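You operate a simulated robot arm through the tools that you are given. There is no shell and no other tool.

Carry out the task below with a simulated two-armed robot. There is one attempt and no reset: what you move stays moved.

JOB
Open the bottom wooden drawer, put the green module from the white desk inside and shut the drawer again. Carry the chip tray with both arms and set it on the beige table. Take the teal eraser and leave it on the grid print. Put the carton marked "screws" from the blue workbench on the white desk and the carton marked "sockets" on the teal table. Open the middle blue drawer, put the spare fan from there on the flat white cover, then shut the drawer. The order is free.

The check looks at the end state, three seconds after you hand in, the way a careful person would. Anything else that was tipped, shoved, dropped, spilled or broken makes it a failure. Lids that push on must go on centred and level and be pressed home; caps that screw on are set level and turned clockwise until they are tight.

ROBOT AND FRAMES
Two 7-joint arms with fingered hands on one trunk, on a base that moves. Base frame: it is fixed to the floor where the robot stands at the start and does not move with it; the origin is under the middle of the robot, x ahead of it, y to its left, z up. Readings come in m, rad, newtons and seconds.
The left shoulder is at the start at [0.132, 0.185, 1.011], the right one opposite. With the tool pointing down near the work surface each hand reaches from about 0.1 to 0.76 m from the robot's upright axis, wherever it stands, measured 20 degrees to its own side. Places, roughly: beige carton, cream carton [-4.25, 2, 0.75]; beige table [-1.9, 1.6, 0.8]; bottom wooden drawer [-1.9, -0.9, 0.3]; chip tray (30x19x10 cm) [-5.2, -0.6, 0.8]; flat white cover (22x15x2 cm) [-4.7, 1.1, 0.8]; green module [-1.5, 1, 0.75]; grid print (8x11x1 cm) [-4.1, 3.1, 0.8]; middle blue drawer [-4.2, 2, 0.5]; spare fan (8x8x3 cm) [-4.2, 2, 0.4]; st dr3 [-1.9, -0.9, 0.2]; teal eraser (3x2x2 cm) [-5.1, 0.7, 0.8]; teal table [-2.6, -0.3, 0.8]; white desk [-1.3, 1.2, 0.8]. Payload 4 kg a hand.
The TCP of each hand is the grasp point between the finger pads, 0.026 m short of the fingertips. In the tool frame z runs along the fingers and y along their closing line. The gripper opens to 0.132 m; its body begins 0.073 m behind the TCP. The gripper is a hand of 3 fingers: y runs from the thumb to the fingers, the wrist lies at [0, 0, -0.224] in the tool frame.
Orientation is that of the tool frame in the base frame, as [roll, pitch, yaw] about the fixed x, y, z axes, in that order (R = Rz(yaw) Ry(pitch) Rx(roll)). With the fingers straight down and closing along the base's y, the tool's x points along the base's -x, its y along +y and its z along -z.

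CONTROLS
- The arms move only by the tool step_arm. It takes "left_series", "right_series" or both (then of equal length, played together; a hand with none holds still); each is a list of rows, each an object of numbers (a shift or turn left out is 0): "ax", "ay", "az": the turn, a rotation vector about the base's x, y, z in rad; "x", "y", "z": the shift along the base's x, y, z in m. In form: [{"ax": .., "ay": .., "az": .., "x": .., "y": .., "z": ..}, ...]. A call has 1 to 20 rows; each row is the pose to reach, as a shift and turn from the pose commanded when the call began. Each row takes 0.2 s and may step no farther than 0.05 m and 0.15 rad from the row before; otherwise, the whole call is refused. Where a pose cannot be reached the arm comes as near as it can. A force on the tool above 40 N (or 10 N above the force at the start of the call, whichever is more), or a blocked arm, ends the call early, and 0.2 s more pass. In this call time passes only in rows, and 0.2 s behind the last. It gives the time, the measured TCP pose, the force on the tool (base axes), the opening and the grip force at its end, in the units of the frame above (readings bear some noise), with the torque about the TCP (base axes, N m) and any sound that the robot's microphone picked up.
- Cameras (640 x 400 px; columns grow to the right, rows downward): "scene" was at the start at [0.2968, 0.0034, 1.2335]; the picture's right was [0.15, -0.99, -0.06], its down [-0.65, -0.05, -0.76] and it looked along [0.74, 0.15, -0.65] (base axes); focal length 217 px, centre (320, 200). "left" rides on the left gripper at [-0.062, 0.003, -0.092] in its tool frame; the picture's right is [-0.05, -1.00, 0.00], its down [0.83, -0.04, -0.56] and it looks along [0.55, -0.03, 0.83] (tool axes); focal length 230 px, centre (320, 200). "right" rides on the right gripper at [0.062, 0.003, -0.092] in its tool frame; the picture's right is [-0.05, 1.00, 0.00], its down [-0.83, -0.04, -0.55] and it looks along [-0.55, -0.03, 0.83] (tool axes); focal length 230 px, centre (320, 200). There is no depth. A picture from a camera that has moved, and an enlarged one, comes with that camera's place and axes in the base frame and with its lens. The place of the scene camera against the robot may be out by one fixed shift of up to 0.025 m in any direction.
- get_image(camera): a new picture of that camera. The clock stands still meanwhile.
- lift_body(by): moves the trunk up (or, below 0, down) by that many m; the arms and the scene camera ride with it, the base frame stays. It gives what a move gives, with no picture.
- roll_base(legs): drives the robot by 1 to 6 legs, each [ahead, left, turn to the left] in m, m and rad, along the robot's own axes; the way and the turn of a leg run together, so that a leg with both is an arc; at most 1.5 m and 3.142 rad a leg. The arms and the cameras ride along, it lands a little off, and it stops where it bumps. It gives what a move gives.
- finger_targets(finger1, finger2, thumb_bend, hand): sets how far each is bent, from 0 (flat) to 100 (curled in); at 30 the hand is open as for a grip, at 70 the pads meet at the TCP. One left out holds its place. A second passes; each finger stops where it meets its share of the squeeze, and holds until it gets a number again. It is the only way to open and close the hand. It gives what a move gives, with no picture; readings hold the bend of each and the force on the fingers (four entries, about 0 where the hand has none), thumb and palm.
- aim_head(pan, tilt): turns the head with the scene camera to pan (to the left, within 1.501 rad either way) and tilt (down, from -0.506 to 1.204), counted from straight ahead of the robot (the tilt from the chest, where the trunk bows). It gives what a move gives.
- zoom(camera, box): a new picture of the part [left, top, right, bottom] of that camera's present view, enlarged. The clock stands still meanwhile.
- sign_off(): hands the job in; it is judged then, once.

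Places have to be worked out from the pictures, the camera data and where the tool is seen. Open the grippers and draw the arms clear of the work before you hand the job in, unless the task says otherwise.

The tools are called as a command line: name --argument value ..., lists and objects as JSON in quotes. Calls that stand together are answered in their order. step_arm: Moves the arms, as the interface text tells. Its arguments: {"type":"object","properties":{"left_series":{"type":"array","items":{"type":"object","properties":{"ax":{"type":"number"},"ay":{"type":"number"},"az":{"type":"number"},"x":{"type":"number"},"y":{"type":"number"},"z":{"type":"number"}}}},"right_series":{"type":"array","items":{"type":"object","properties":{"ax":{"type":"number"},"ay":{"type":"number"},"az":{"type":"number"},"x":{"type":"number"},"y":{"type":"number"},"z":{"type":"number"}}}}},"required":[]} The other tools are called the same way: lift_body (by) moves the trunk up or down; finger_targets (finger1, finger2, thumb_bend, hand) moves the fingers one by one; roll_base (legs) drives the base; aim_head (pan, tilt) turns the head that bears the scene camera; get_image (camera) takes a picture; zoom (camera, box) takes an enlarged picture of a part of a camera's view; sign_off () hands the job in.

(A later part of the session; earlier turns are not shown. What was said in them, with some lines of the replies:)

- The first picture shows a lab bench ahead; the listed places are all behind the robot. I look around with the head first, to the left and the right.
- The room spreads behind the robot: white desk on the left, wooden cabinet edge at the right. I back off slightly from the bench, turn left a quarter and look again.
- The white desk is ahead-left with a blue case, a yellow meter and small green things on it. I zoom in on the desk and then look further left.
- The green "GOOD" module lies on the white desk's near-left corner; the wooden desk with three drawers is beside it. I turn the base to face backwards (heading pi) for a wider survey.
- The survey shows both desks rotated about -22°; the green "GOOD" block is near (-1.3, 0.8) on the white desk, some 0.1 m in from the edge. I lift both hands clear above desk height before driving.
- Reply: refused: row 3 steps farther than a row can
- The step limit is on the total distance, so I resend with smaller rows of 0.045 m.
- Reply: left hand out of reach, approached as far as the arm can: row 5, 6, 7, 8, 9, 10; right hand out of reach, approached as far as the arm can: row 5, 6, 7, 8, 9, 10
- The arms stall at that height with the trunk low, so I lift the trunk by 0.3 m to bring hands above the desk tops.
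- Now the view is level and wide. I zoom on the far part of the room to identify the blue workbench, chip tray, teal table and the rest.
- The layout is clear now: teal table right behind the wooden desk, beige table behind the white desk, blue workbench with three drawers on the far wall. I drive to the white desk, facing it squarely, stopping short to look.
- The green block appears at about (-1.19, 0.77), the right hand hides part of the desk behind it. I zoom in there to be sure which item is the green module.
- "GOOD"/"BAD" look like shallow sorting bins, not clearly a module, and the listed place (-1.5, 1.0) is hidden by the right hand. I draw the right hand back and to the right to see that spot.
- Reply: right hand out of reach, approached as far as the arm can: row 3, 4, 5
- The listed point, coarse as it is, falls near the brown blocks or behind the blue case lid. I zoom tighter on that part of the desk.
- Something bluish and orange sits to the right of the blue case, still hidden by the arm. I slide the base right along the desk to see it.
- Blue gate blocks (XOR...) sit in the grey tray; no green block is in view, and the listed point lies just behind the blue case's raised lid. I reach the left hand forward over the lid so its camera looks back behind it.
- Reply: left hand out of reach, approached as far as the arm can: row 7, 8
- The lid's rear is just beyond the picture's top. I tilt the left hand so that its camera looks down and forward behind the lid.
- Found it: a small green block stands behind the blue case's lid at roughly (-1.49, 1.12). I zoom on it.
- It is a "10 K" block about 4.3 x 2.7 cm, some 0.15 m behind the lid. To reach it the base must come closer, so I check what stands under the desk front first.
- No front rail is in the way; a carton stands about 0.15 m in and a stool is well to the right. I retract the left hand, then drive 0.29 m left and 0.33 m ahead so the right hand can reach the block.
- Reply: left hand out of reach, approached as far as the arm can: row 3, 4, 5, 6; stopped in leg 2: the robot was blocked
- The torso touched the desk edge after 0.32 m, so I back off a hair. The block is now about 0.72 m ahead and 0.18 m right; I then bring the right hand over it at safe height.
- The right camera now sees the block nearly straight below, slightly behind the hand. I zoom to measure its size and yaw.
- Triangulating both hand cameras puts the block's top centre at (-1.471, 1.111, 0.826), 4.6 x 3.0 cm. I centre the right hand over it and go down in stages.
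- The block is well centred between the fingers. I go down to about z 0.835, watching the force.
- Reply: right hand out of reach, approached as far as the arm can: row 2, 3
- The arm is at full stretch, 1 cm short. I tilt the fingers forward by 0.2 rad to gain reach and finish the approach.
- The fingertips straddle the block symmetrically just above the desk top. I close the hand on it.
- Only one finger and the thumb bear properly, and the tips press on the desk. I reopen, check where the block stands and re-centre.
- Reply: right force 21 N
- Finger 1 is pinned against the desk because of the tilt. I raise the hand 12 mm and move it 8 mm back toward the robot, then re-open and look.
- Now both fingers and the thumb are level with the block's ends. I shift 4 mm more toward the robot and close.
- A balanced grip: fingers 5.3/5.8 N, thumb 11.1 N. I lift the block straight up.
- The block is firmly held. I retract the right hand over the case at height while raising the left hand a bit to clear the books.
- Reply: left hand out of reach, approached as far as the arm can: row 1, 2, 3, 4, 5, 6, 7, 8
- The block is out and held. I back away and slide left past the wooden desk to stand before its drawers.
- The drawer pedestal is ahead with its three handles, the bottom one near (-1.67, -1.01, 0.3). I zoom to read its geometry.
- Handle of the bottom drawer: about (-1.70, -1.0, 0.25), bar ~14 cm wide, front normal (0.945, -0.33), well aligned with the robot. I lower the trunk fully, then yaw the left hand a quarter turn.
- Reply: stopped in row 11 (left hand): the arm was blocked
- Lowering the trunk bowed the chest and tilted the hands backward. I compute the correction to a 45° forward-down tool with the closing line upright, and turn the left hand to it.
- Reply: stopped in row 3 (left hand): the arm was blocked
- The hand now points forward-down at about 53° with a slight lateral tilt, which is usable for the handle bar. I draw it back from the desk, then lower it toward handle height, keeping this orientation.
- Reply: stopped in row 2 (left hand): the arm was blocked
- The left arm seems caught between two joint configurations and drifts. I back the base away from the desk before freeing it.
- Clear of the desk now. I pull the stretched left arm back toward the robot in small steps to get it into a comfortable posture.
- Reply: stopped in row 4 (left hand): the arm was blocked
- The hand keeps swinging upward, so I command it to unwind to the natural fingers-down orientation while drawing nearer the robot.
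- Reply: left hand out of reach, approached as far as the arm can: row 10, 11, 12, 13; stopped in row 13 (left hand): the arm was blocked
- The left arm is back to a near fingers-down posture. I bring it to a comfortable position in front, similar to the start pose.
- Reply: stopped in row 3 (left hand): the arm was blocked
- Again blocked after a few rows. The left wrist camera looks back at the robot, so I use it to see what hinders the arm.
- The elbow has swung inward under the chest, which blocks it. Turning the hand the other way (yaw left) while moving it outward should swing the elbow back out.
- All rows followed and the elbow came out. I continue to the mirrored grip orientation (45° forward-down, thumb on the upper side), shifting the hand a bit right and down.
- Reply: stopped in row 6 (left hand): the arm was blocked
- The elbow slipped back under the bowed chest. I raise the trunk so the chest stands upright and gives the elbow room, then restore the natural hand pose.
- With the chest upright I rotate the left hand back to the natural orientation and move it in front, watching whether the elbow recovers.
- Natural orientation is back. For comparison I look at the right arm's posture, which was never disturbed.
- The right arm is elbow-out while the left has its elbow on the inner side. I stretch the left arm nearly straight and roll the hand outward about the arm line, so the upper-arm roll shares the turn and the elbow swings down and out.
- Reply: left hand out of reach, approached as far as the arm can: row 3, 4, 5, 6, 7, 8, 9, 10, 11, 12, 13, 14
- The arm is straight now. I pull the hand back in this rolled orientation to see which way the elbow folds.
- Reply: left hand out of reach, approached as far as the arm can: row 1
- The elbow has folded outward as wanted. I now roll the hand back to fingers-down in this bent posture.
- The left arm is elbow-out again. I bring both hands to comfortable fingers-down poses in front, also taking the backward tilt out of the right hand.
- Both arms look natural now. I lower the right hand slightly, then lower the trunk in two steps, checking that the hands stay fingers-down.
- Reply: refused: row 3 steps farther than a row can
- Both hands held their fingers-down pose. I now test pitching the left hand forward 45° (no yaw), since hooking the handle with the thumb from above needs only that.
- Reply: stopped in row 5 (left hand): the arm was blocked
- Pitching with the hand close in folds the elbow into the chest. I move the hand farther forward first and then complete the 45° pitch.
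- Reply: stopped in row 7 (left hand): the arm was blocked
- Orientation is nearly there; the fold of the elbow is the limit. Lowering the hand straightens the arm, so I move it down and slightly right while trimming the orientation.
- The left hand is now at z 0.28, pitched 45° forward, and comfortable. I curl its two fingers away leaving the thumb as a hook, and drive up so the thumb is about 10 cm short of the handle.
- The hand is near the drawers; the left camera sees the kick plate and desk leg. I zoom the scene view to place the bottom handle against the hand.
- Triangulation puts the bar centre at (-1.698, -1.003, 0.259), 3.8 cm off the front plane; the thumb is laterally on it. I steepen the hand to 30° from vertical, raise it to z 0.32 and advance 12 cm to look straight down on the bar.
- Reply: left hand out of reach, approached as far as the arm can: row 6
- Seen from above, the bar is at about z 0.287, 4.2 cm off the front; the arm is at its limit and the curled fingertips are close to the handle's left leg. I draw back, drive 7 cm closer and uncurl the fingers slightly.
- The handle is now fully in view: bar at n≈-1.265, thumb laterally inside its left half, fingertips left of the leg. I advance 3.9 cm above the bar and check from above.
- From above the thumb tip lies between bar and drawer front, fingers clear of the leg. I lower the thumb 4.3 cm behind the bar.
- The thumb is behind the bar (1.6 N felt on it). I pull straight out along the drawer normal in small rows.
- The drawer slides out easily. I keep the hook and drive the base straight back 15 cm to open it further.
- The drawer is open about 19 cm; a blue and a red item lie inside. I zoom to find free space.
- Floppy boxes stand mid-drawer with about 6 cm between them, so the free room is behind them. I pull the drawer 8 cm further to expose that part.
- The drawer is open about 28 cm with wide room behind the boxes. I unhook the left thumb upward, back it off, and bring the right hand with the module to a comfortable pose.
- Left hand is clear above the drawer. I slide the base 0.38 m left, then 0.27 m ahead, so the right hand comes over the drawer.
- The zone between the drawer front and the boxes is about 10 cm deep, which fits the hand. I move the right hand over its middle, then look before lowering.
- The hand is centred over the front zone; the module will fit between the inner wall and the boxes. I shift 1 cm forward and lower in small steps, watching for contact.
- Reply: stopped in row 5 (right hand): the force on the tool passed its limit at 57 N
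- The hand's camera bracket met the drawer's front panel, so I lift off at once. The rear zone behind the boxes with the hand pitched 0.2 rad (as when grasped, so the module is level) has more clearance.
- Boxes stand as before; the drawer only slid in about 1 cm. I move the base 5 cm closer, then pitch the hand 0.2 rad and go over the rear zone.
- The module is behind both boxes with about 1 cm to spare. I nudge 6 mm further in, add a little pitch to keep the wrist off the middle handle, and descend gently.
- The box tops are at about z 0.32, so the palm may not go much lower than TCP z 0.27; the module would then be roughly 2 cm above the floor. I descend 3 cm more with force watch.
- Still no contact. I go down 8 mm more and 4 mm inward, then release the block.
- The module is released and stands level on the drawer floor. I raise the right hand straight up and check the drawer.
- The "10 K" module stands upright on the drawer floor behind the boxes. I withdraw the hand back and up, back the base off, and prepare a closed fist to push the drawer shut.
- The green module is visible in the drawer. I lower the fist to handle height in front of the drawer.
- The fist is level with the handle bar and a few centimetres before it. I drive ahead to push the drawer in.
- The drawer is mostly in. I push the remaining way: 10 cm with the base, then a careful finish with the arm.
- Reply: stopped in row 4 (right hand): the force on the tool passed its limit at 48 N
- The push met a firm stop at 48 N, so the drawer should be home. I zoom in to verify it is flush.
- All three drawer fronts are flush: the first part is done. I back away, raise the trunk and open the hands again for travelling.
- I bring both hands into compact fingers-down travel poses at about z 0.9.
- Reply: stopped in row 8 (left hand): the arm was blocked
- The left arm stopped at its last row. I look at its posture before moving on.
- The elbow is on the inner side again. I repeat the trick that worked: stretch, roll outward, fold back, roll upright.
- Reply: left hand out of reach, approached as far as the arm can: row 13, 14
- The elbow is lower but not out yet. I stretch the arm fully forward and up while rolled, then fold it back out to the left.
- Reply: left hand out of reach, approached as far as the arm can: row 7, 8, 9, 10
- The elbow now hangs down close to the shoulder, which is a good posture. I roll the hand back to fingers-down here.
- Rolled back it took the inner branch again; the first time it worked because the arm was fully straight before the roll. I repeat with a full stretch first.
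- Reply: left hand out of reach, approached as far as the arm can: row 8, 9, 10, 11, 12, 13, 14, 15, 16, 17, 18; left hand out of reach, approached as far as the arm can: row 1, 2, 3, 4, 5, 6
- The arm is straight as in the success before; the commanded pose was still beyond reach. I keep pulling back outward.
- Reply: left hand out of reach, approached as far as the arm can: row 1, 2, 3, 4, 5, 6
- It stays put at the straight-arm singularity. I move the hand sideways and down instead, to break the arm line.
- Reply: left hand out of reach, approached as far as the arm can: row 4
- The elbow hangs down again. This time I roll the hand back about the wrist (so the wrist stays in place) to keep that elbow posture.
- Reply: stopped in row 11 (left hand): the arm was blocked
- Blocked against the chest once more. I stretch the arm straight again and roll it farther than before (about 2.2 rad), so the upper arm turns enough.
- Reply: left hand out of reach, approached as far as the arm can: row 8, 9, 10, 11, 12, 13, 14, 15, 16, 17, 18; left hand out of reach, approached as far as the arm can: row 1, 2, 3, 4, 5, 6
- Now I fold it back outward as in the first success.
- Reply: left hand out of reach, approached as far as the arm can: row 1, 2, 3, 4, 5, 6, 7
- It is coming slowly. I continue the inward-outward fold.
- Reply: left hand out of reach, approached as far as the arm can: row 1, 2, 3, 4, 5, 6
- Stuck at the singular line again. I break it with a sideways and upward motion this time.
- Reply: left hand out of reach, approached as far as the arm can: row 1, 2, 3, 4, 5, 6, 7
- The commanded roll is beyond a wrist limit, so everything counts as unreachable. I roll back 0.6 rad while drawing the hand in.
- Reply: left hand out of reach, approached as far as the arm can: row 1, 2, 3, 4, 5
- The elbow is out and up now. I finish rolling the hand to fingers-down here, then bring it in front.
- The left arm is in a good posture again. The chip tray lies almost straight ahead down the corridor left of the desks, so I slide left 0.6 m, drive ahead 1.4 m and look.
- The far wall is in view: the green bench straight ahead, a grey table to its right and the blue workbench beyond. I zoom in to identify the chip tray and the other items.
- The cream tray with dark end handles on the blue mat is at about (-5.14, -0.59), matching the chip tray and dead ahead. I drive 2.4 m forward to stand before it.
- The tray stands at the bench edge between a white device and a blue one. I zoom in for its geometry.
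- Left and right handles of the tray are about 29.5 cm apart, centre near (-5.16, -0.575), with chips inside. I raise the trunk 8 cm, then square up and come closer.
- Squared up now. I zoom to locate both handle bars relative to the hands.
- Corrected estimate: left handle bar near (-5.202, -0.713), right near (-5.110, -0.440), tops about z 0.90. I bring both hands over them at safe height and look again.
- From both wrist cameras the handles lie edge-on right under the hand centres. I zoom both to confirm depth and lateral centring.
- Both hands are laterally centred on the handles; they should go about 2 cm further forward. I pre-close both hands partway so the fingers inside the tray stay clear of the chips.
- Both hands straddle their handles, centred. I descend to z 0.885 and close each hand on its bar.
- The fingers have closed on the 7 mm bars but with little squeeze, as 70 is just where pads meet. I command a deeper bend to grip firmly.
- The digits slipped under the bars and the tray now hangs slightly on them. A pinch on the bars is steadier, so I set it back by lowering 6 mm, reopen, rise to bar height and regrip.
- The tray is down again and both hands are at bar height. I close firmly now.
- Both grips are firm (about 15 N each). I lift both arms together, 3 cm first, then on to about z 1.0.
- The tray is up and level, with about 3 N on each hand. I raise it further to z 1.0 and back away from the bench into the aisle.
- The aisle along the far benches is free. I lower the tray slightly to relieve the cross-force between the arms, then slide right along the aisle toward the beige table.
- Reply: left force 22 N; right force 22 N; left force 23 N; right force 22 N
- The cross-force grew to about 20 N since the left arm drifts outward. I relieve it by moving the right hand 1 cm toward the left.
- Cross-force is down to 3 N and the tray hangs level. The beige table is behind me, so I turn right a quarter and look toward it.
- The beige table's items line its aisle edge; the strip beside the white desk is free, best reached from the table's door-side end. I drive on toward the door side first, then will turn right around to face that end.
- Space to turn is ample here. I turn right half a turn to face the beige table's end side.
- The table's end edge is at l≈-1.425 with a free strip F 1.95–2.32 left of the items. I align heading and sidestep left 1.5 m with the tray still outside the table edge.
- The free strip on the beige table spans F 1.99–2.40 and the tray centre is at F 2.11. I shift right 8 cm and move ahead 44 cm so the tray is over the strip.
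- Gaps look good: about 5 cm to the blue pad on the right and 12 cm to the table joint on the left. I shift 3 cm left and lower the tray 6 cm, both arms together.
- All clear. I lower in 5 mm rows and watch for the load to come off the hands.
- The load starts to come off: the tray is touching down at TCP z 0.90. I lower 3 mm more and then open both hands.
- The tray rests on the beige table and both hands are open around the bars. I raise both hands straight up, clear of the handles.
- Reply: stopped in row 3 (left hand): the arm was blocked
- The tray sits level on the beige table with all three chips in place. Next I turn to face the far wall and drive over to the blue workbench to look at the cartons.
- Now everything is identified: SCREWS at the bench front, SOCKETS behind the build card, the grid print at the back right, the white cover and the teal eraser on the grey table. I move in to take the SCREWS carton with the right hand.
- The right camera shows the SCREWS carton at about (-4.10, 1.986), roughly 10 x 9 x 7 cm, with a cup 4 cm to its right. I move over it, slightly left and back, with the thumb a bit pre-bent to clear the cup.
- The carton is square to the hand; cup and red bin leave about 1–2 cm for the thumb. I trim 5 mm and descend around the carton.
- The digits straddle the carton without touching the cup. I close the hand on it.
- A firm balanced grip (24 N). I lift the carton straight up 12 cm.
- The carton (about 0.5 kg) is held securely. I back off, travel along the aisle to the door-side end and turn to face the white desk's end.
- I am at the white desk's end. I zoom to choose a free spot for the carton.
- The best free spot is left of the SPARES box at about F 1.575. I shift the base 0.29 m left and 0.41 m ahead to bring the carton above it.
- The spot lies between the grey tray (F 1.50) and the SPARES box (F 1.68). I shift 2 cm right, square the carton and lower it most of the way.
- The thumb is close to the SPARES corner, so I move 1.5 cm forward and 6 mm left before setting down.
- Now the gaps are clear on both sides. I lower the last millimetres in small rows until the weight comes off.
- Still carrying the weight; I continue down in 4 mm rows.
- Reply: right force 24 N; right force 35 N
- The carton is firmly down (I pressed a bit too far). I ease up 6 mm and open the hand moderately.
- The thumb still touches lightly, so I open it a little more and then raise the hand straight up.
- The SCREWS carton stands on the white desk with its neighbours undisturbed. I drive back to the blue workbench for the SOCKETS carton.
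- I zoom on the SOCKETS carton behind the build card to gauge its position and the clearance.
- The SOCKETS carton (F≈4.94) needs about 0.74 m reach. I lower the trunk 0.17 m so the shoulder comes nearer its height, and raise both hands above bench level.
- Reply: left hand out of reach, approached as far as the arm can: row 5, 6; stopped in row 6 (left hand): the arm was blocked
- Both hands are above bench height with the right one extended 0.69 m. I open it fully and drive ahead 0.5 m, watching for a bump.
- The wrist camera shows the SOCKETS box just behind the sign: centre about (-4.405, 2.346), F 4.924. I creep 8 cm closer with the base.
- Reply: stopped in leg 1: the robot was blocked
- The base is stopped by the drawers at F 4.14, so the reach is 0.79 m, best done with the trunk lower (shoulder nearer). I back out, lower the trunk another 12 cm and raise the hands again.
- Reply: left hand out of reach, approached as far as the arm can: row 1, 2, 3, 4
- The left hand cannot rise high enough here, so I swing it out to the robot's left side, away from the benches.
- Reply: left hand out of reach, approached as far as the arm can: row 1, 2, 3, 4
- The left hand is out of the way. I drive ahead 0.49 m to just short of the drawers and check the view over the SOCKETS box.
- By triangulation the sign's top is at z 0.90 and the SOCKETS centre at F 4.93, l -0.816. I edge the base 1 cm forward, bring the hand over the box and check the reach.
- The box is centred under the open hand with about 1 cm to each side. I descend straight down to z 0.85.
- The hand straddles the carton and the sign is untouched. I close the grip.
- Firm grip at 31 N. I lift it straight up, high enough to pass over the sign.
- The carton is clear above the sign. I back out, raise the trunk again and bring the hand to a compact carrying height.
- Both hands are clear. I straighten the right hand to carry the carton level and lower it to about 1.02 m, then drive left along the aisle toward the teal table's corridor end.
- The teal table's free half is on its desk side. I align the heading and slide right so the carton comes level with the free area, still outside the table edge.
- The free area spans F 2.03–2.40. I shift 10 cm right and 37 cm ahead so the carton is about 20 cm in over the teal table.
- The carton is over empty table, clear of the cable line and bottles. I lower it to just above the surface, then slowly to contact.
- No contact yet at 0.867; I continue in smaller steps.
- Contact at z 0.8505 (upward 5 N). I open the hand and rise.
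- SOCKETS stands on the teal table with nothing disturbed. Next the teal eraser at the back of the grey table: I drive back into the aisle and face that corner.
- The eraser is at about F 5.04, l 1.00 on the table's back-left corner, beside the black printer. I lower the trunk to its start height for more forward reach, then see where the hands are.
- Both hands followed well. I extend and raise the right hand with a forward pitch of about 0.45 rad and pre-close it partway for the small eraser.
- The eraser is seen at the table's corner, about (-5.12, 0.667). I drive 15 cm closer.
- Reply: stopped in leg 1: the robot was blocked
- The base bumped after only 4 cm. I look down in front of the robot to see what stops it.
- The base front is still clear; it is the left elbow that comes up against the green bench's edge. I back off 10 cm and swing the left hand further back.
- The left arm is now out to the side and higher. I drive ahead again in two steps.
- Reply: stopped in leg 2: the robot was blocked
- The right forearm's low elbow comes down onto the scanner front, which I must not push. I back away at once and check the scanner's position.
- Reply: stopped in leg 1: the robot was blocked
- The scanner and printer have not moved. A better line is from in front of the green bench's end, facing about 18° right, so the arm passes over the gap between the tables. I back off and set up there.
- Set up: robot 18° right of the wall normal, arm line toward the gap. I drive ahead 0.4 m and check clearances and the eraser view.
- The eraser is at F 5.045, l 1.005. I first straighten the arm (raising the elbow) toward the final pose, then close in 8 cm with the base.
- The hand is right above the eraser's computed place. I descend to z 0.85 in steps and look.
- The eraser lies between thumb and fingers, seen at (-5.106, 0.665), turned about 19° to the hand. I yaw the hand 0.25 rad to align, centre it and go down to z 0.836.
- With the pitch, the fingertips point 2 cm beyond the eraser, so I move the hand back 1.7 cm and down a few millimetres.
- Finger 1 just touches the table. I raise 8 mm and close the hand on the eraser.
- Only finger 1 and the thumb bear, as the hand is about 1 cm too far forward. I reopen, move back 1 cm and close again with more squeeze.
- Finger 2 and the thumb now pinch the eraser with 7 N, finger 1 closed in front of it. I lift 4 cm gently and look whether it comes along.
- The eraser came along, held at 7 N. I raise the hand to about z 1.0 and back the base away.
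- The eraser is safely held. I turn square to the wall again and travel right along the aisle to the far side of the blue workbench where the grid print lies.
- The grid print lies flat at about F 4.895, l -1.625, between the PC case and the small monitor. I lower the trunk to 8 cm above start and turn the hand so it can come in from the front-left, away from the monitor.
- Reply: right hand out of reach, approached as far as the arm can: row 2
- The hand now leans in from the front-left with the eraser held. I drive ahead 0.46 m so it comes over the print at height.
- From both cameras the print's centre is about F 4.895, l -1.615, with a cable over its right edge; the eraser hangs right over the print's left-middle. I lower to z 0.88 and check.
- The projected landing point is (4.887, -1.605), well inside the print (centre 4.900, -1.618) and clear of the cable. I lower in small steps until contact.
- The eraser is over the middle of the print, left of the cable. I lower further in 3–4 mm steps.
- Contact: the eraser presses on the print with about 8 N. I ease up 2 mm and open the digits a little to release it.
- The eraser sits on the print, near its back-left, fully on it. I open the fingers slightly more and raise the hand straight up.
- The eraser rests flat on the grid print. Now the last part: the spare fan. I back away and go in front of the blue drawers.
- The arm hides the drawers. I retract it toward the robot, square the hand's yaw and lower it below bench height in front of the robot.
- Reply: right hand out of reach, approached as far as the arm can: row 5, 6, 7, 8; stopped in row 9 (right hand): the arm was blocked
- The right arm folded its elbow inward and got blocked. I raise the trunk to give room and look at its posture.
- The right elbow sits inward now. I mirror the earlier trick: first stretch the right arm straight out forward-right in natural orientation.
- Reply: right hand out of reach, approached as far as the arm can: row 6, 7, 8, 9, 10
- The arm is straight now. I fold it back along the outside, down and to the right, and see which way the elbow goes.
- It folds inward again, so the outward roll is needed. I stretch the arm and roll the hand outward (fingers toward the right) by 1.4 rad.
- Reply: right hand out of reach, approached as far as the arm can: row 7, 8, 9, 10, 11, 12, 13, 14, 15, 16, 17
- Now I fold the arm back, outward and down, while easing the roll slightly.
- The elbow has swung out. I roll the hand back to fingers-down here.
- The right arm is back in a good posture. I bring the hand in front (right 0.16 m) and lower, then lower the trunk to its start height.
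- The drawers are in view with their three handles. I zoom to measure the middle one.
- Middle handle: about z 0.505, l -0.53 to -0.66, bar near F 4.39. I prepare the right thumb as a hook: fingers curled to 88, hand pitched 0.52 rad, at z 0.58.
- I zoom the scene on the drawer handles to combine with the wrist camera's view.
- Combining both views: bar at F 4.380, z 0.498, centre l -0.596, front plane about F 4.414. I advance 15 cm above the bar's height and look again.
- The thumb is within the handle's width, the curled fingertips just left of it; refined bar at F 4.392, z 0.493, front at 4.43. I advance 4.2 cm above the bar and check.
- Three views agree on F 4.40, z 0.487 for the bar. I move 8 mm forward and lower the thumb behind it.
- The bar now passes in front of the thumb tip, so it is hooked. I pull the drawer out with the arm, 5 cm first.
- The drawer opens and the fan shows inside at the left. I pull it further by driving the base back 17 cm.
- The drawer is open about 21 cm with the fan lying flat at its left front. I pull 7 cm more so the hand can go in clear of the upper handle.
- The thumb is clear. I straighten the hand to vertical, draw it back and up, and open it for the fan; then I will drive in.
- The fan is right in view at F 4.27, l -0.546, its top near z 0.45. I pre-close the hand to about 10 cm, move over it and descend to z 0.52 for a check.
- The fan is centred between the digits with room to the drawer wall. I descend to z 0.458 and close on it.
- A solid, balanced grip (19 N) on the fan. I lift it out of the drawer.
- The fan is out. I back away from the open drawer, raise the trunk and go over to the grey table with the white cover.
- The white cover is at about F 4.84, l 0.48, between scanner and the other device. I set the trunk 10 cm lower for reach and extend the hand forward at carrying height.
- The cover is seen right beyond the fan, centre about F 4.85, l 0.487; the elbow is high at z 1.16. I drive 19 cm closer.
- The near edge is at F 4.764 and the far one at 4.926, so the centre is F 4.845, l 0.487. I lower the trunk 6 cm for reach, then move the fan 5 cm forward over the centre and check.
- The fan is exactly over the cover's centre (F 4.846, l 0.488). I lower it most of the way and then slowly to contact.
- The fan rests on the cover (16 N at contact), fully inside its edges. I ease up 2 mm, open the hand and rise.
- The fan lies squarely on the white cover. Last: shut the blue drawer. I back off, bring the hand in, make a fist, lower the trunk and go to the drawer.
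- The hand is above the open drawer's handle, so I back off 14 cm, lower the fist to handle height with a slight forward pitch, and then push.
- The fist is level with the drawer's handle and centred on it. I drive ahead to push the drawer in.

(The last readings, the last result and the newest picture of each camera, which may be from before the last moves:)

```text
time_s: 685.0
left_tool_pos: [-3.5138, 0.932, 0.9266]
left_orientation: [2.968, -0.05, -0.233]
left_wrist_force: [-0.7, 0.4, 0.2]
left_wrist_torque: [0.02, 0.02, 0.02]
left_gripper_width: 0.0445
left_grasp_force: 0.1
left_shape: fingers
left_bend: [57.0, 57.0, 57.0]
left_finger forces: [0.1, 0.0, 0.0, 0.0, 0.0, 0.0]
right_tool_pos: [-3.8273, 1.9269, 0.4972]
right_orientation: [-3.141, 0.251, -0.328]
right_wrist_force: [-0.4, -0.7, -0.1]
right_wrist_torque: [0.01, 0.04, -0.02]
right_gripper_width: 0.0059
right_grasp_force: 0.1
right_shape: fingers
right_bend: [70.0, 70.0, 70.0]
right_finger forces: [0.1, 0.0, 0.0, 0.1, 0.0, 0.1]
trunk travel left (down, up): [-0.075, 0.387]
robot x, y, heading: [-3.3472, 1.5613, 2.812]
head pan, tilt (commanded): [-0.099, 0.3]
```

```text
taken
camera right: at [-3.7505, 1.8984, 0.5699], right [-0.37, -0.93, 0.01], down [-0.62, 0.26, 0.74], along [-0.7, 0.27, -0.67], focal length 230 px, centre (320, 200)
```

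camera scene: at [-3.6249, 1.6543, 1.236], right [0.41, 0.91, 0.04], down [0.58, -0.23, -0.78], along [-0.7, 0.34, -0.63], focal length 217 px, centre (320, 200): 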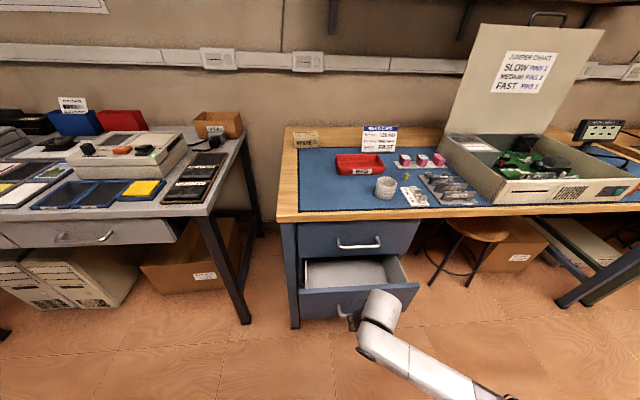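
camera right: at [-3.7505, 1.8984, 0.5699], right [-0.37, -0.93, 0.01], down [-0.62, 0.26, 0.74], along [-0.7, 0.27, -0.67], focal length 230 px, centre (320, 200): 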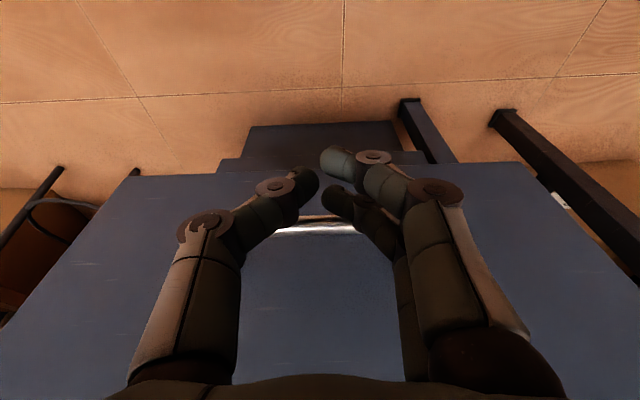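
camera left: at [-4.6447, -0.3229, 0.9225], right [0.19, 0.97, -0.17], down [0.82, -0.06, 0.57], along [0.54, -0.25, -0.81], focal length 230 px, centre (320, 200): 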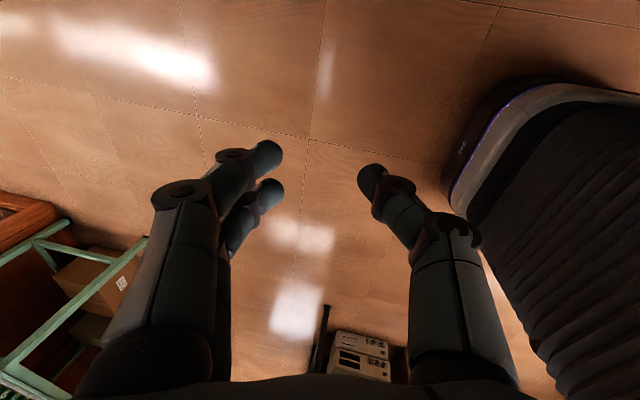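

The drawer is going in. I continue 10 cm with the base and finish gently with the arm.

roll_base --legs '[[0.1, 0, 0]]'

step_arm --right_series '[{"x": -0.0095, "y": 0.0032}, {"x": -0.019, "y": 0.0064}, {"x": -0.0285, "y": 0.0096}, {"x": -0.038, "y": 0.0128}, {"x": -0.0475, "y": 0.016}]'

zoom --camera "scene" --box '[260, 190, 460, 340]'

```text
time_s: 686.1
left_tool_pos: [-3.6079, 0.9636, 0.9271]
left_orientation: [2.969, -0.051, -0.233]
left_wrist_force: [-0.4, -0.5, -0.1]
left_wrist_torque: [0.0, 0.0, 0.01]
left_gripper_width: 0.0448
left_grasp_force: 0.1
left_shape: fingers
left_bend: [57.0, 57.0, 57.0]
left_finger forces: [0.0, 0.0, 0.1, 0.0, 0.0, 0.0]
right_tool_pos: [-3.9216, 1.9606, 0.4958]
right_orientation: [3.141, 0.251, -0.33]
right_wrist_force: [0.4, 0.0, -0.5]
right_wrist_torque: [-0.01, 0.0, 0.01]
right_gripper_width: 0.006
right_grasp_force: 0.1
right_shape: fingers
right_bend: [70.0, 70.0, 70.0]
right_finger forces: [0.0, 0.0, 0.1, 0.0, 0.0, 0.1]
trunk travel left (down, up): [-0.075, 0.387]
robot x, y, heading: [-3.4458, 1.5925, 2.817]
head pan, tilt (commanded): [-0.099, 0.3]
```

```text
time_s: 687.2
left_tool_pos: [-3.6058, 0.9622, 0.9267]
left_orientation: [2.968, -0.049, -0.233]
left_wrist_force: [-0.4, 0.7, 0.1]
left_wrist_torque: [-0.02, 0.02, -0.01]
left_gripper_width: 0.0444
left_grasp_force: 0.1
left_shape: fingers
left_bend: [57.0, 57.0, 57.0]
left_finger forces: [0.1, 0.0, 0.0, 0.0, 0.0, 0.1]
right_tool_pos: [-3.9547, 1.9674, 0.4916]
right_orientation: [-3.141, 0.234, -0.32]
right_wrist_force: [13.2, -4.3, 8.6]
right_wrist_torque: [-0.12, 0.15, 0.25]
right_gripper_width: 0.0063
right_grasp_force: 7.5
right_shape: fingers
right_bend: [70.0, 71.0, 70.0]
right_finger forces: [0.1, 14.3, 0.0, 0.0, 0.1, 0.0]
trunk travel left (down, up): [-0.075, 0.387]
robot x, y, heading: [-3.4428, 1.597, 2.809]
head pan, tilt (commanded): [-0.099, 0.3]
stopped in row 5 (right hand): the force on the tool passed its limit at 47 N (the readings are from after the stop); the commanded pose is now the measured one
```

```text
2.67 times, centred on (360, 265) of scene
camera zoom: at [-3.7165, 1.6859, 1.2367], right [0.41, 0.91, 0.04], down [0.58, -0.23, -0.78], along [-0.7, 0.34, -0.63], focal length 580 px, centre (213, 27)
```

zoom: 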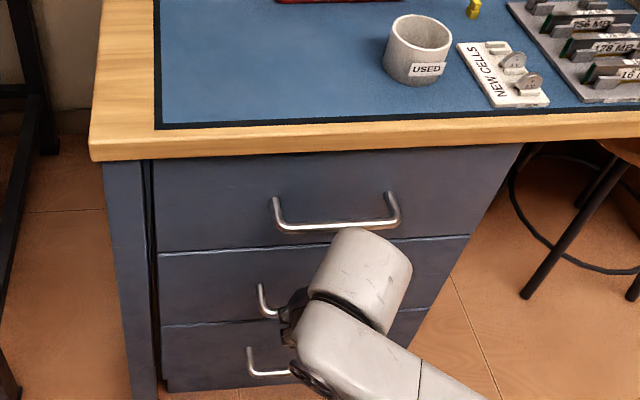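

The push met the stop at 47 N and the three blue drawer fronts look flush. I back away, open both hands, raise the trunk and check the result.

roll_base --legs '[[-0.45, 0, 0]]'

lift_body --by 0.3

finger_targets --hand "right" --finger1 30 --finger2 30 --thumb_bend 30

finger_targets --hand "left" --finger1 30 --finger2 30 --thumb_bend 30

aim_head --pan 0.0 --tilt 0.4

get_image --camera "scene"

zoom --camera "scene" --box '[260, 180, 460, 305]'

zoom --camera "scene" --box '[60, 180, 260, 305]'

```text
time_s: 689.9
left_tool_pos: [-3.1905, 0.819, 0.9256]
left_orientation: [2.969, -0.049, -0.239]
left_wrist_force: [-0.2, 0.4, 0.5]
left_wrist_torque: [0.05, 0.0, -0.04]
left_gripper_width: 0.0446
left_grasp_force: 0.1
left_shape: fingers
left_bend: [57.0, 57.0, 57.0]
left_finger forces: [0.1, 0.1, 0.0, 0.0, 0.1, 0.2]
right_tool_pos: [-3.5334, 1.8269, 0.4916]
right_orientation: [-3.141, 0.235, -0.33]
right_wrist_force: [0.0, 0.7, 0.0]
right_wrist_torque: [-0.01, -0.02, 0.02]
right_gripper_width: 0.0061
right_grasp_force: 0.1
right_shape: fingers
right_bend: [70.0, 70.0, 70.0]
right_finger forces: [0.0, 0.1, 0.1, 0.1, 0.0, 0.1]
trunk travel left (down, up): [-0.075, 0.387]
robot x, y, heading: [-3.0272, 1.4503, 2.812]
head pan, tilt (commanded): [-0.099, 0.3]
```

```text
time_s: 692.9
left_tool_pos: [-3.1906, 0.8182, 1.2269]
left_orientation: [2.968, -0.049, -0.24]
left_wrist_force: [0.6, 0.0, 0.4]
left_wrist_torque: [0.01, 0.02, 0.0]
left_gripper_width: 0.0443
left_grasp_force: 0.1
left_shape: fingers
left_bend: [57.0, 57.0, 57.0]
left_finger forces: [0.0, 0.1, 0.1, 0.0, 0.1, 0.0]
right_tool_pos: [-3.5324, 1.8266, 0.7901]
right_orientation: [-3.14, 0.234, -0.329]
right_wrist_force: [-0.6, -0.4, -0.5]
right_wrist_torque: [0.0, 0.0, 0.03]
right_gripper_width: 0.0057
right_grasp_force: 0.1
right_shape: fingers
right_bend: [70.0, 70.0, 70.0]
right_finger forces: [0.0, 0.1, 0.0, 0.0, 0.0, 0.0]
trunk travel left (down, up): [-0.375, 0.087]
robot x, y, heading: [-3.0242, 1.4486, 2.804]
head pan, tilt (commanded): [-0.099, 0.3]
```

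```text
time_s: 693.9
left_tool_pos: [-3.1915, 0.8178, 1.226]
left_orientation: [2.969, -0.049, -0.238]
left_wrist_force: [0.4, 0.3, -0.8]
left_wrist_torque: [-0.02, -0.02, 0.0]
left_gripper_width: 0.0443
left_grasp_force: 0.1
left_shape: fingers
left_bend: [57.0, 57.0, 57.0]
left_finger forces: [0.1, 0.1, 0.0, 0.1, 0.0, 0.1]
right_tool_pos: [-3.5324, 1.8264, 0.791]
right_orientation: [-3.141, 0.236, -0.329]
right_wrist_force: [0.4, 0.0, 0.0]
right_wrist_torque: [0.01, -0.03, 0.01]
right_gripper_width: 0.1337
right_grasp_force: 0.1
right_shape: fingers
right_bend: [30.0, 30.0, 30.0]
right_finger forces: [0.0, 0.0, 0.1, 0.0, 0.0, 0.1]
trunk travel left (down, up): [-0.375, 0.087]
robot x, y, heading: [-3.0263, 1.4488, 2.81]
head pan, tilt (commanded): [-0.099, 0.3]
```

```text
time_s: 694.9
left_tool_pos: [-3.1918, 0.8185, 1.2266]
left_orientation: [2.969, -0.049, -0.239]
left_wrist_force: [0.4, 0.6, -0.1]
left_wrist_torque: [0.01, -0.03, -0.01]
left_gripper_width: 0.1338
left_grasp_force: 0.1
left_shape: fingers
left_bend: [30.0, 30.0, 30.0]
left_finger forces: [0.0, 0.1, 0.0, 0.1, 0.0, 0.0]
right_tool_pos: [-3.5336, 1.8273, 0.7914]
right_orientation: [3.142, 0.237, -0.327]
right_wrist_force: [0.3, -0.3, -0.4]
right_wrist_torque: [0.0, -0.01, -0.02]
right_gripper_width: 0.1341
right_grasp_force: 0.1
right_shape: fingers
right_bend: [30.0, 30.0, 30.0]
right_finger forces: [0.0, 0.1, 0.0, 0.1, 0.0, 0.0]
trunk travel left (down, up): [-0.375, 0.087]
robot x, y, heading: [-3.0219, 1.4497, 2.807]
head pan, tilt (commanded): [-0.099, 0.3]
```

```text
time_s: 695.6
left_tool_pos: [-3.1911, 0.8188, 1.2252]
left_orientation: [2.969, -0.049, -0.239]
left_wrist_force: [-1.2, 0.9, -0.5]
left_wrist_torque: [0.01, 0.0, -0.03]
left_gripper_width: 0.1339
left_grasp_force: 0.0
left_shape: fingers
left_bend: [30.0, 30.0, 30.0]
left_finger forces: [0.0, 0.0, 0.0, 0.1, 0.0, 0.0]
right_tool_pos: [-3.5325, 1.8257, 0.7906]
right_orientation: [3.141, 0.236, -0.329]
right_wrist_force: [-0.8, 0.1, -1.2]
right_wrist_torque: [0.02, 0.01, 0.02]
right_gripper_width: 0.1339
right_grasp_force: 0.1
right_shape: fingers
right_bend: [30.0, 30.0, 30.0]
right_finger forces: [0.0, 0.1, 0.1, 0.0, 0.0, 0.0]
trunk travel left (down, up): [-0.375, 0.087]
robot x, y, heading: [-3.0226, 1.4459, 2.805]
head pan, tilt (commanded): [0.0, 0.4]
```

```text
taken
camera scene: at [-3.1109, 1.468, 1.6092], right [0.33, 0.94, 0.0], down [0.39, -0.13, -0.91], along [-0.86, 0.3, -0.41], focal length 217 px, centre (320, 200)
```

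scene: 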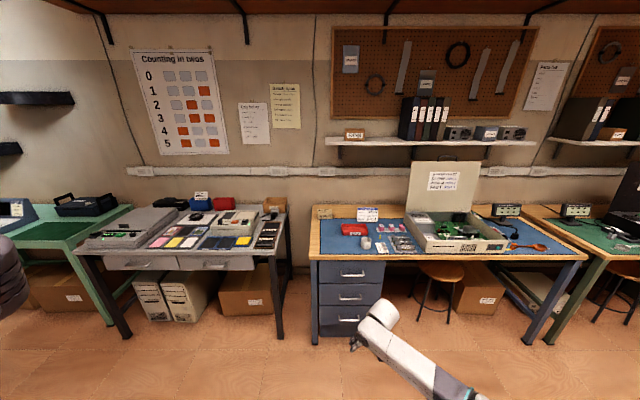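

```text
3.20 times, centred on (360, 242) of scene
camera zoom: at [-3.1109, 1.468, 1.6092], right [0.33, 0.94, 0.0], down [0.39, -0.13, -0.91], along [-0.86, 0.3, -0.41], focal length 696 px, centre (192, 64)
```

zoom: 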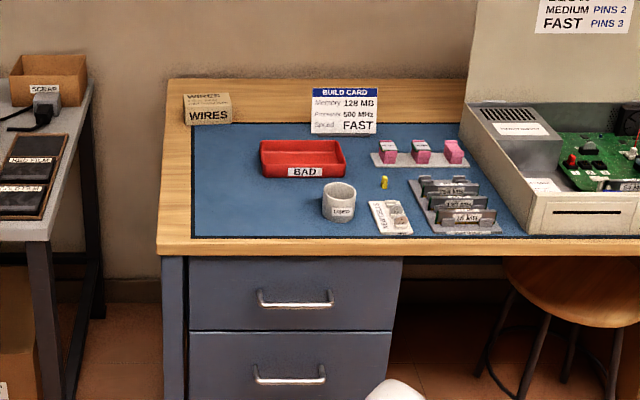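

```text
3.20 times, centred on (160, 242) of scene
camera zoom: at [-3.1109, 1.468, 1.6092], right [0.33, 0.94, 0.0], down [0.39, -0.13, -0.91], along [-0.86, 0.3, -0.41], focal length 696 px, centre (832, 64)
```

zoom: 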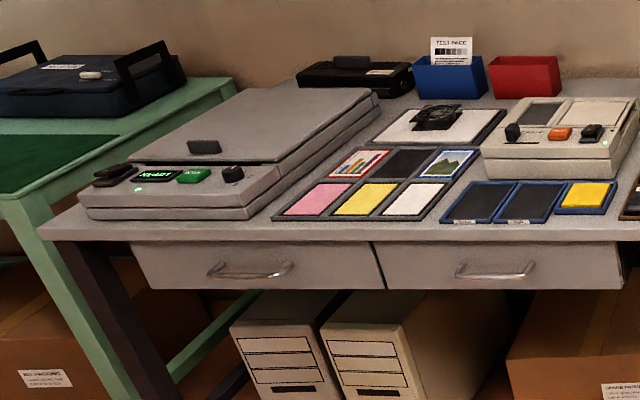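

Drawers are shut and the fan is on the cover. I check the eraser on the print from here, and bring the hands to neutral poses.

zoom --camera "scene" --box '[400, 190, 560, 290]'

zoom --camera "scene" --box '[300, 240, 420, 350]'

aim_head --pan 1.4 --tilt 0.3

get_image --camera "scene"

```text
4.00 times, centred on (480, 240) of scene
camera zoom: at [-3.1109, 1.468, 1.6092], right [0.33, 0.94, 0.0], down [0.39, -0.13, -0.91], along [-0.86, 0.3, -0.41], focal length 870 px, centre (-320, 40)
```

zoom: 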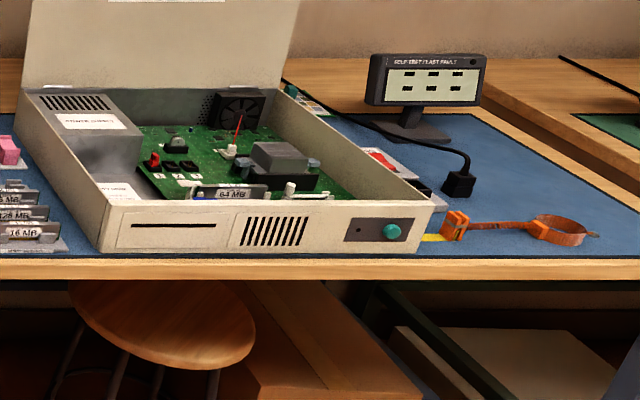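

```text
3.64 times, centred on (360, 295) of scene
camera zoom: at [-3.1109, 1.468, 1.6092], right [0.33, 0.94, 0.0], down [0.39, -0.13, -0.91], along [-0.86, 0.3, -0.41], focal length 791 px, centre (174, -146)
```

zoom: 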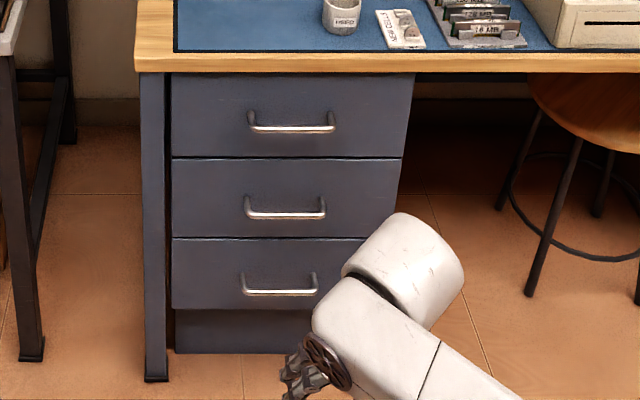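

```text
time_s: 697.1
left_tool_pos: [-3.1918, 0.8189, 1.2277]
left_orientation: [2.967, -0.049, -0.239]
left_wrist_force: [0.8, 0.9, -0.4]
left_wrist_torque: [-0.02, 0.01, 0.02]
left_gripper_width: 0.1341
left_grasp_force: 0.1
left_shape: fingers
left_bend: [30.0, 30.0, 30.0]
left_finger forces: [0.1, 0.1, 0.0, 0.1, 0.0, 0.0]
right_tool_pos: [-3.5336, 1.8268, 0.791]
right_orientation: [3.141, 0.235, -0.328]
right_wrist_force: [0.1, 0.6, 0.3]
right_wrist_torque: [0.04, 0.02, 0.0]
right_gripper_width: 0.1337
right_grasp_force: 0.1
right_shape: fingers
right_bend: [30.0, 30.0, 30.0]
right_finger forces: [0.0, 0.0, 0.0, 0.0, 0.0, 0.1]
trunk travel left (down, up): [-0.375, 0.087]
robot x, y, heading: [-3.0286, 1.4482, 2.805]
head pan, tilt (commanded): [1.4, 0.3]
```

```text
taken
camera scene: at [-3.069, 1.3559, 1.62], right [-0.87, 0.49, -0.02], down [0.16, 0.25, -0.95], along [-0.46, -0.84, -0.3], focal length 217 px, centre (320, 200)
```

scene: 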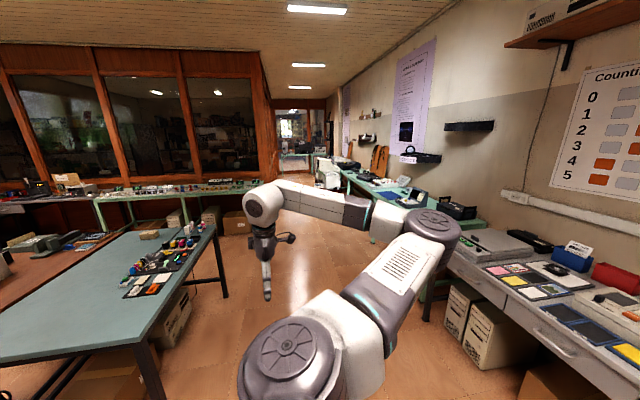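

All parts check out: the "10 K" module is in the shut wooden drawer and the chip tray is on the beige table. SCREWS is on the white desk, SOCKETS on the teal table, the eraser on the grid print and the fan on the white cover, with the blue drawers shut. Both hands are open and clear of the work, so I hand the job in.

sign_off

```text
The job is handed in.
```

I've done all five parts and handed the job in. I checked each by camera as I went; the grader hasn't returned a result yet.

| Item | Where it is now |
|---|---|
| Green "10 K" module | In the bottom wooden drawer, behind the floppy boxes; drawer shut flush |
| Chip tray | On the beige table, with all three chips still in place |
| Teal eraser | Flat on the grid print |
| "Screws" carton | On the white desk, beside the SPARES box |
| "Sockets" carton | On the teal table |
| Spare fan | On the flat white cover; middle blue drawer shut flush |

Both hands are open and clear of the work.

The robot touched other things a few times along the way:
- **White desk:** the base was stopped against it early on. I didn't go back to check whether the carton under the desk shifted.
- **Wooden drawer:** the hand bumped the open drawer's front panel, which slid it in about 1 cm. The boxes inside stayed upright.
- **Blue drawers:** the base was stopped against them once. They are flush now.
- **Scanner and green bench:** while reaching for the eraser, the left elbow seemed to catch the green bench's edge and the right forearm came down on the scanner. The scanner looked unmoved afterwards, and I saw no sign that the bench had shifted.
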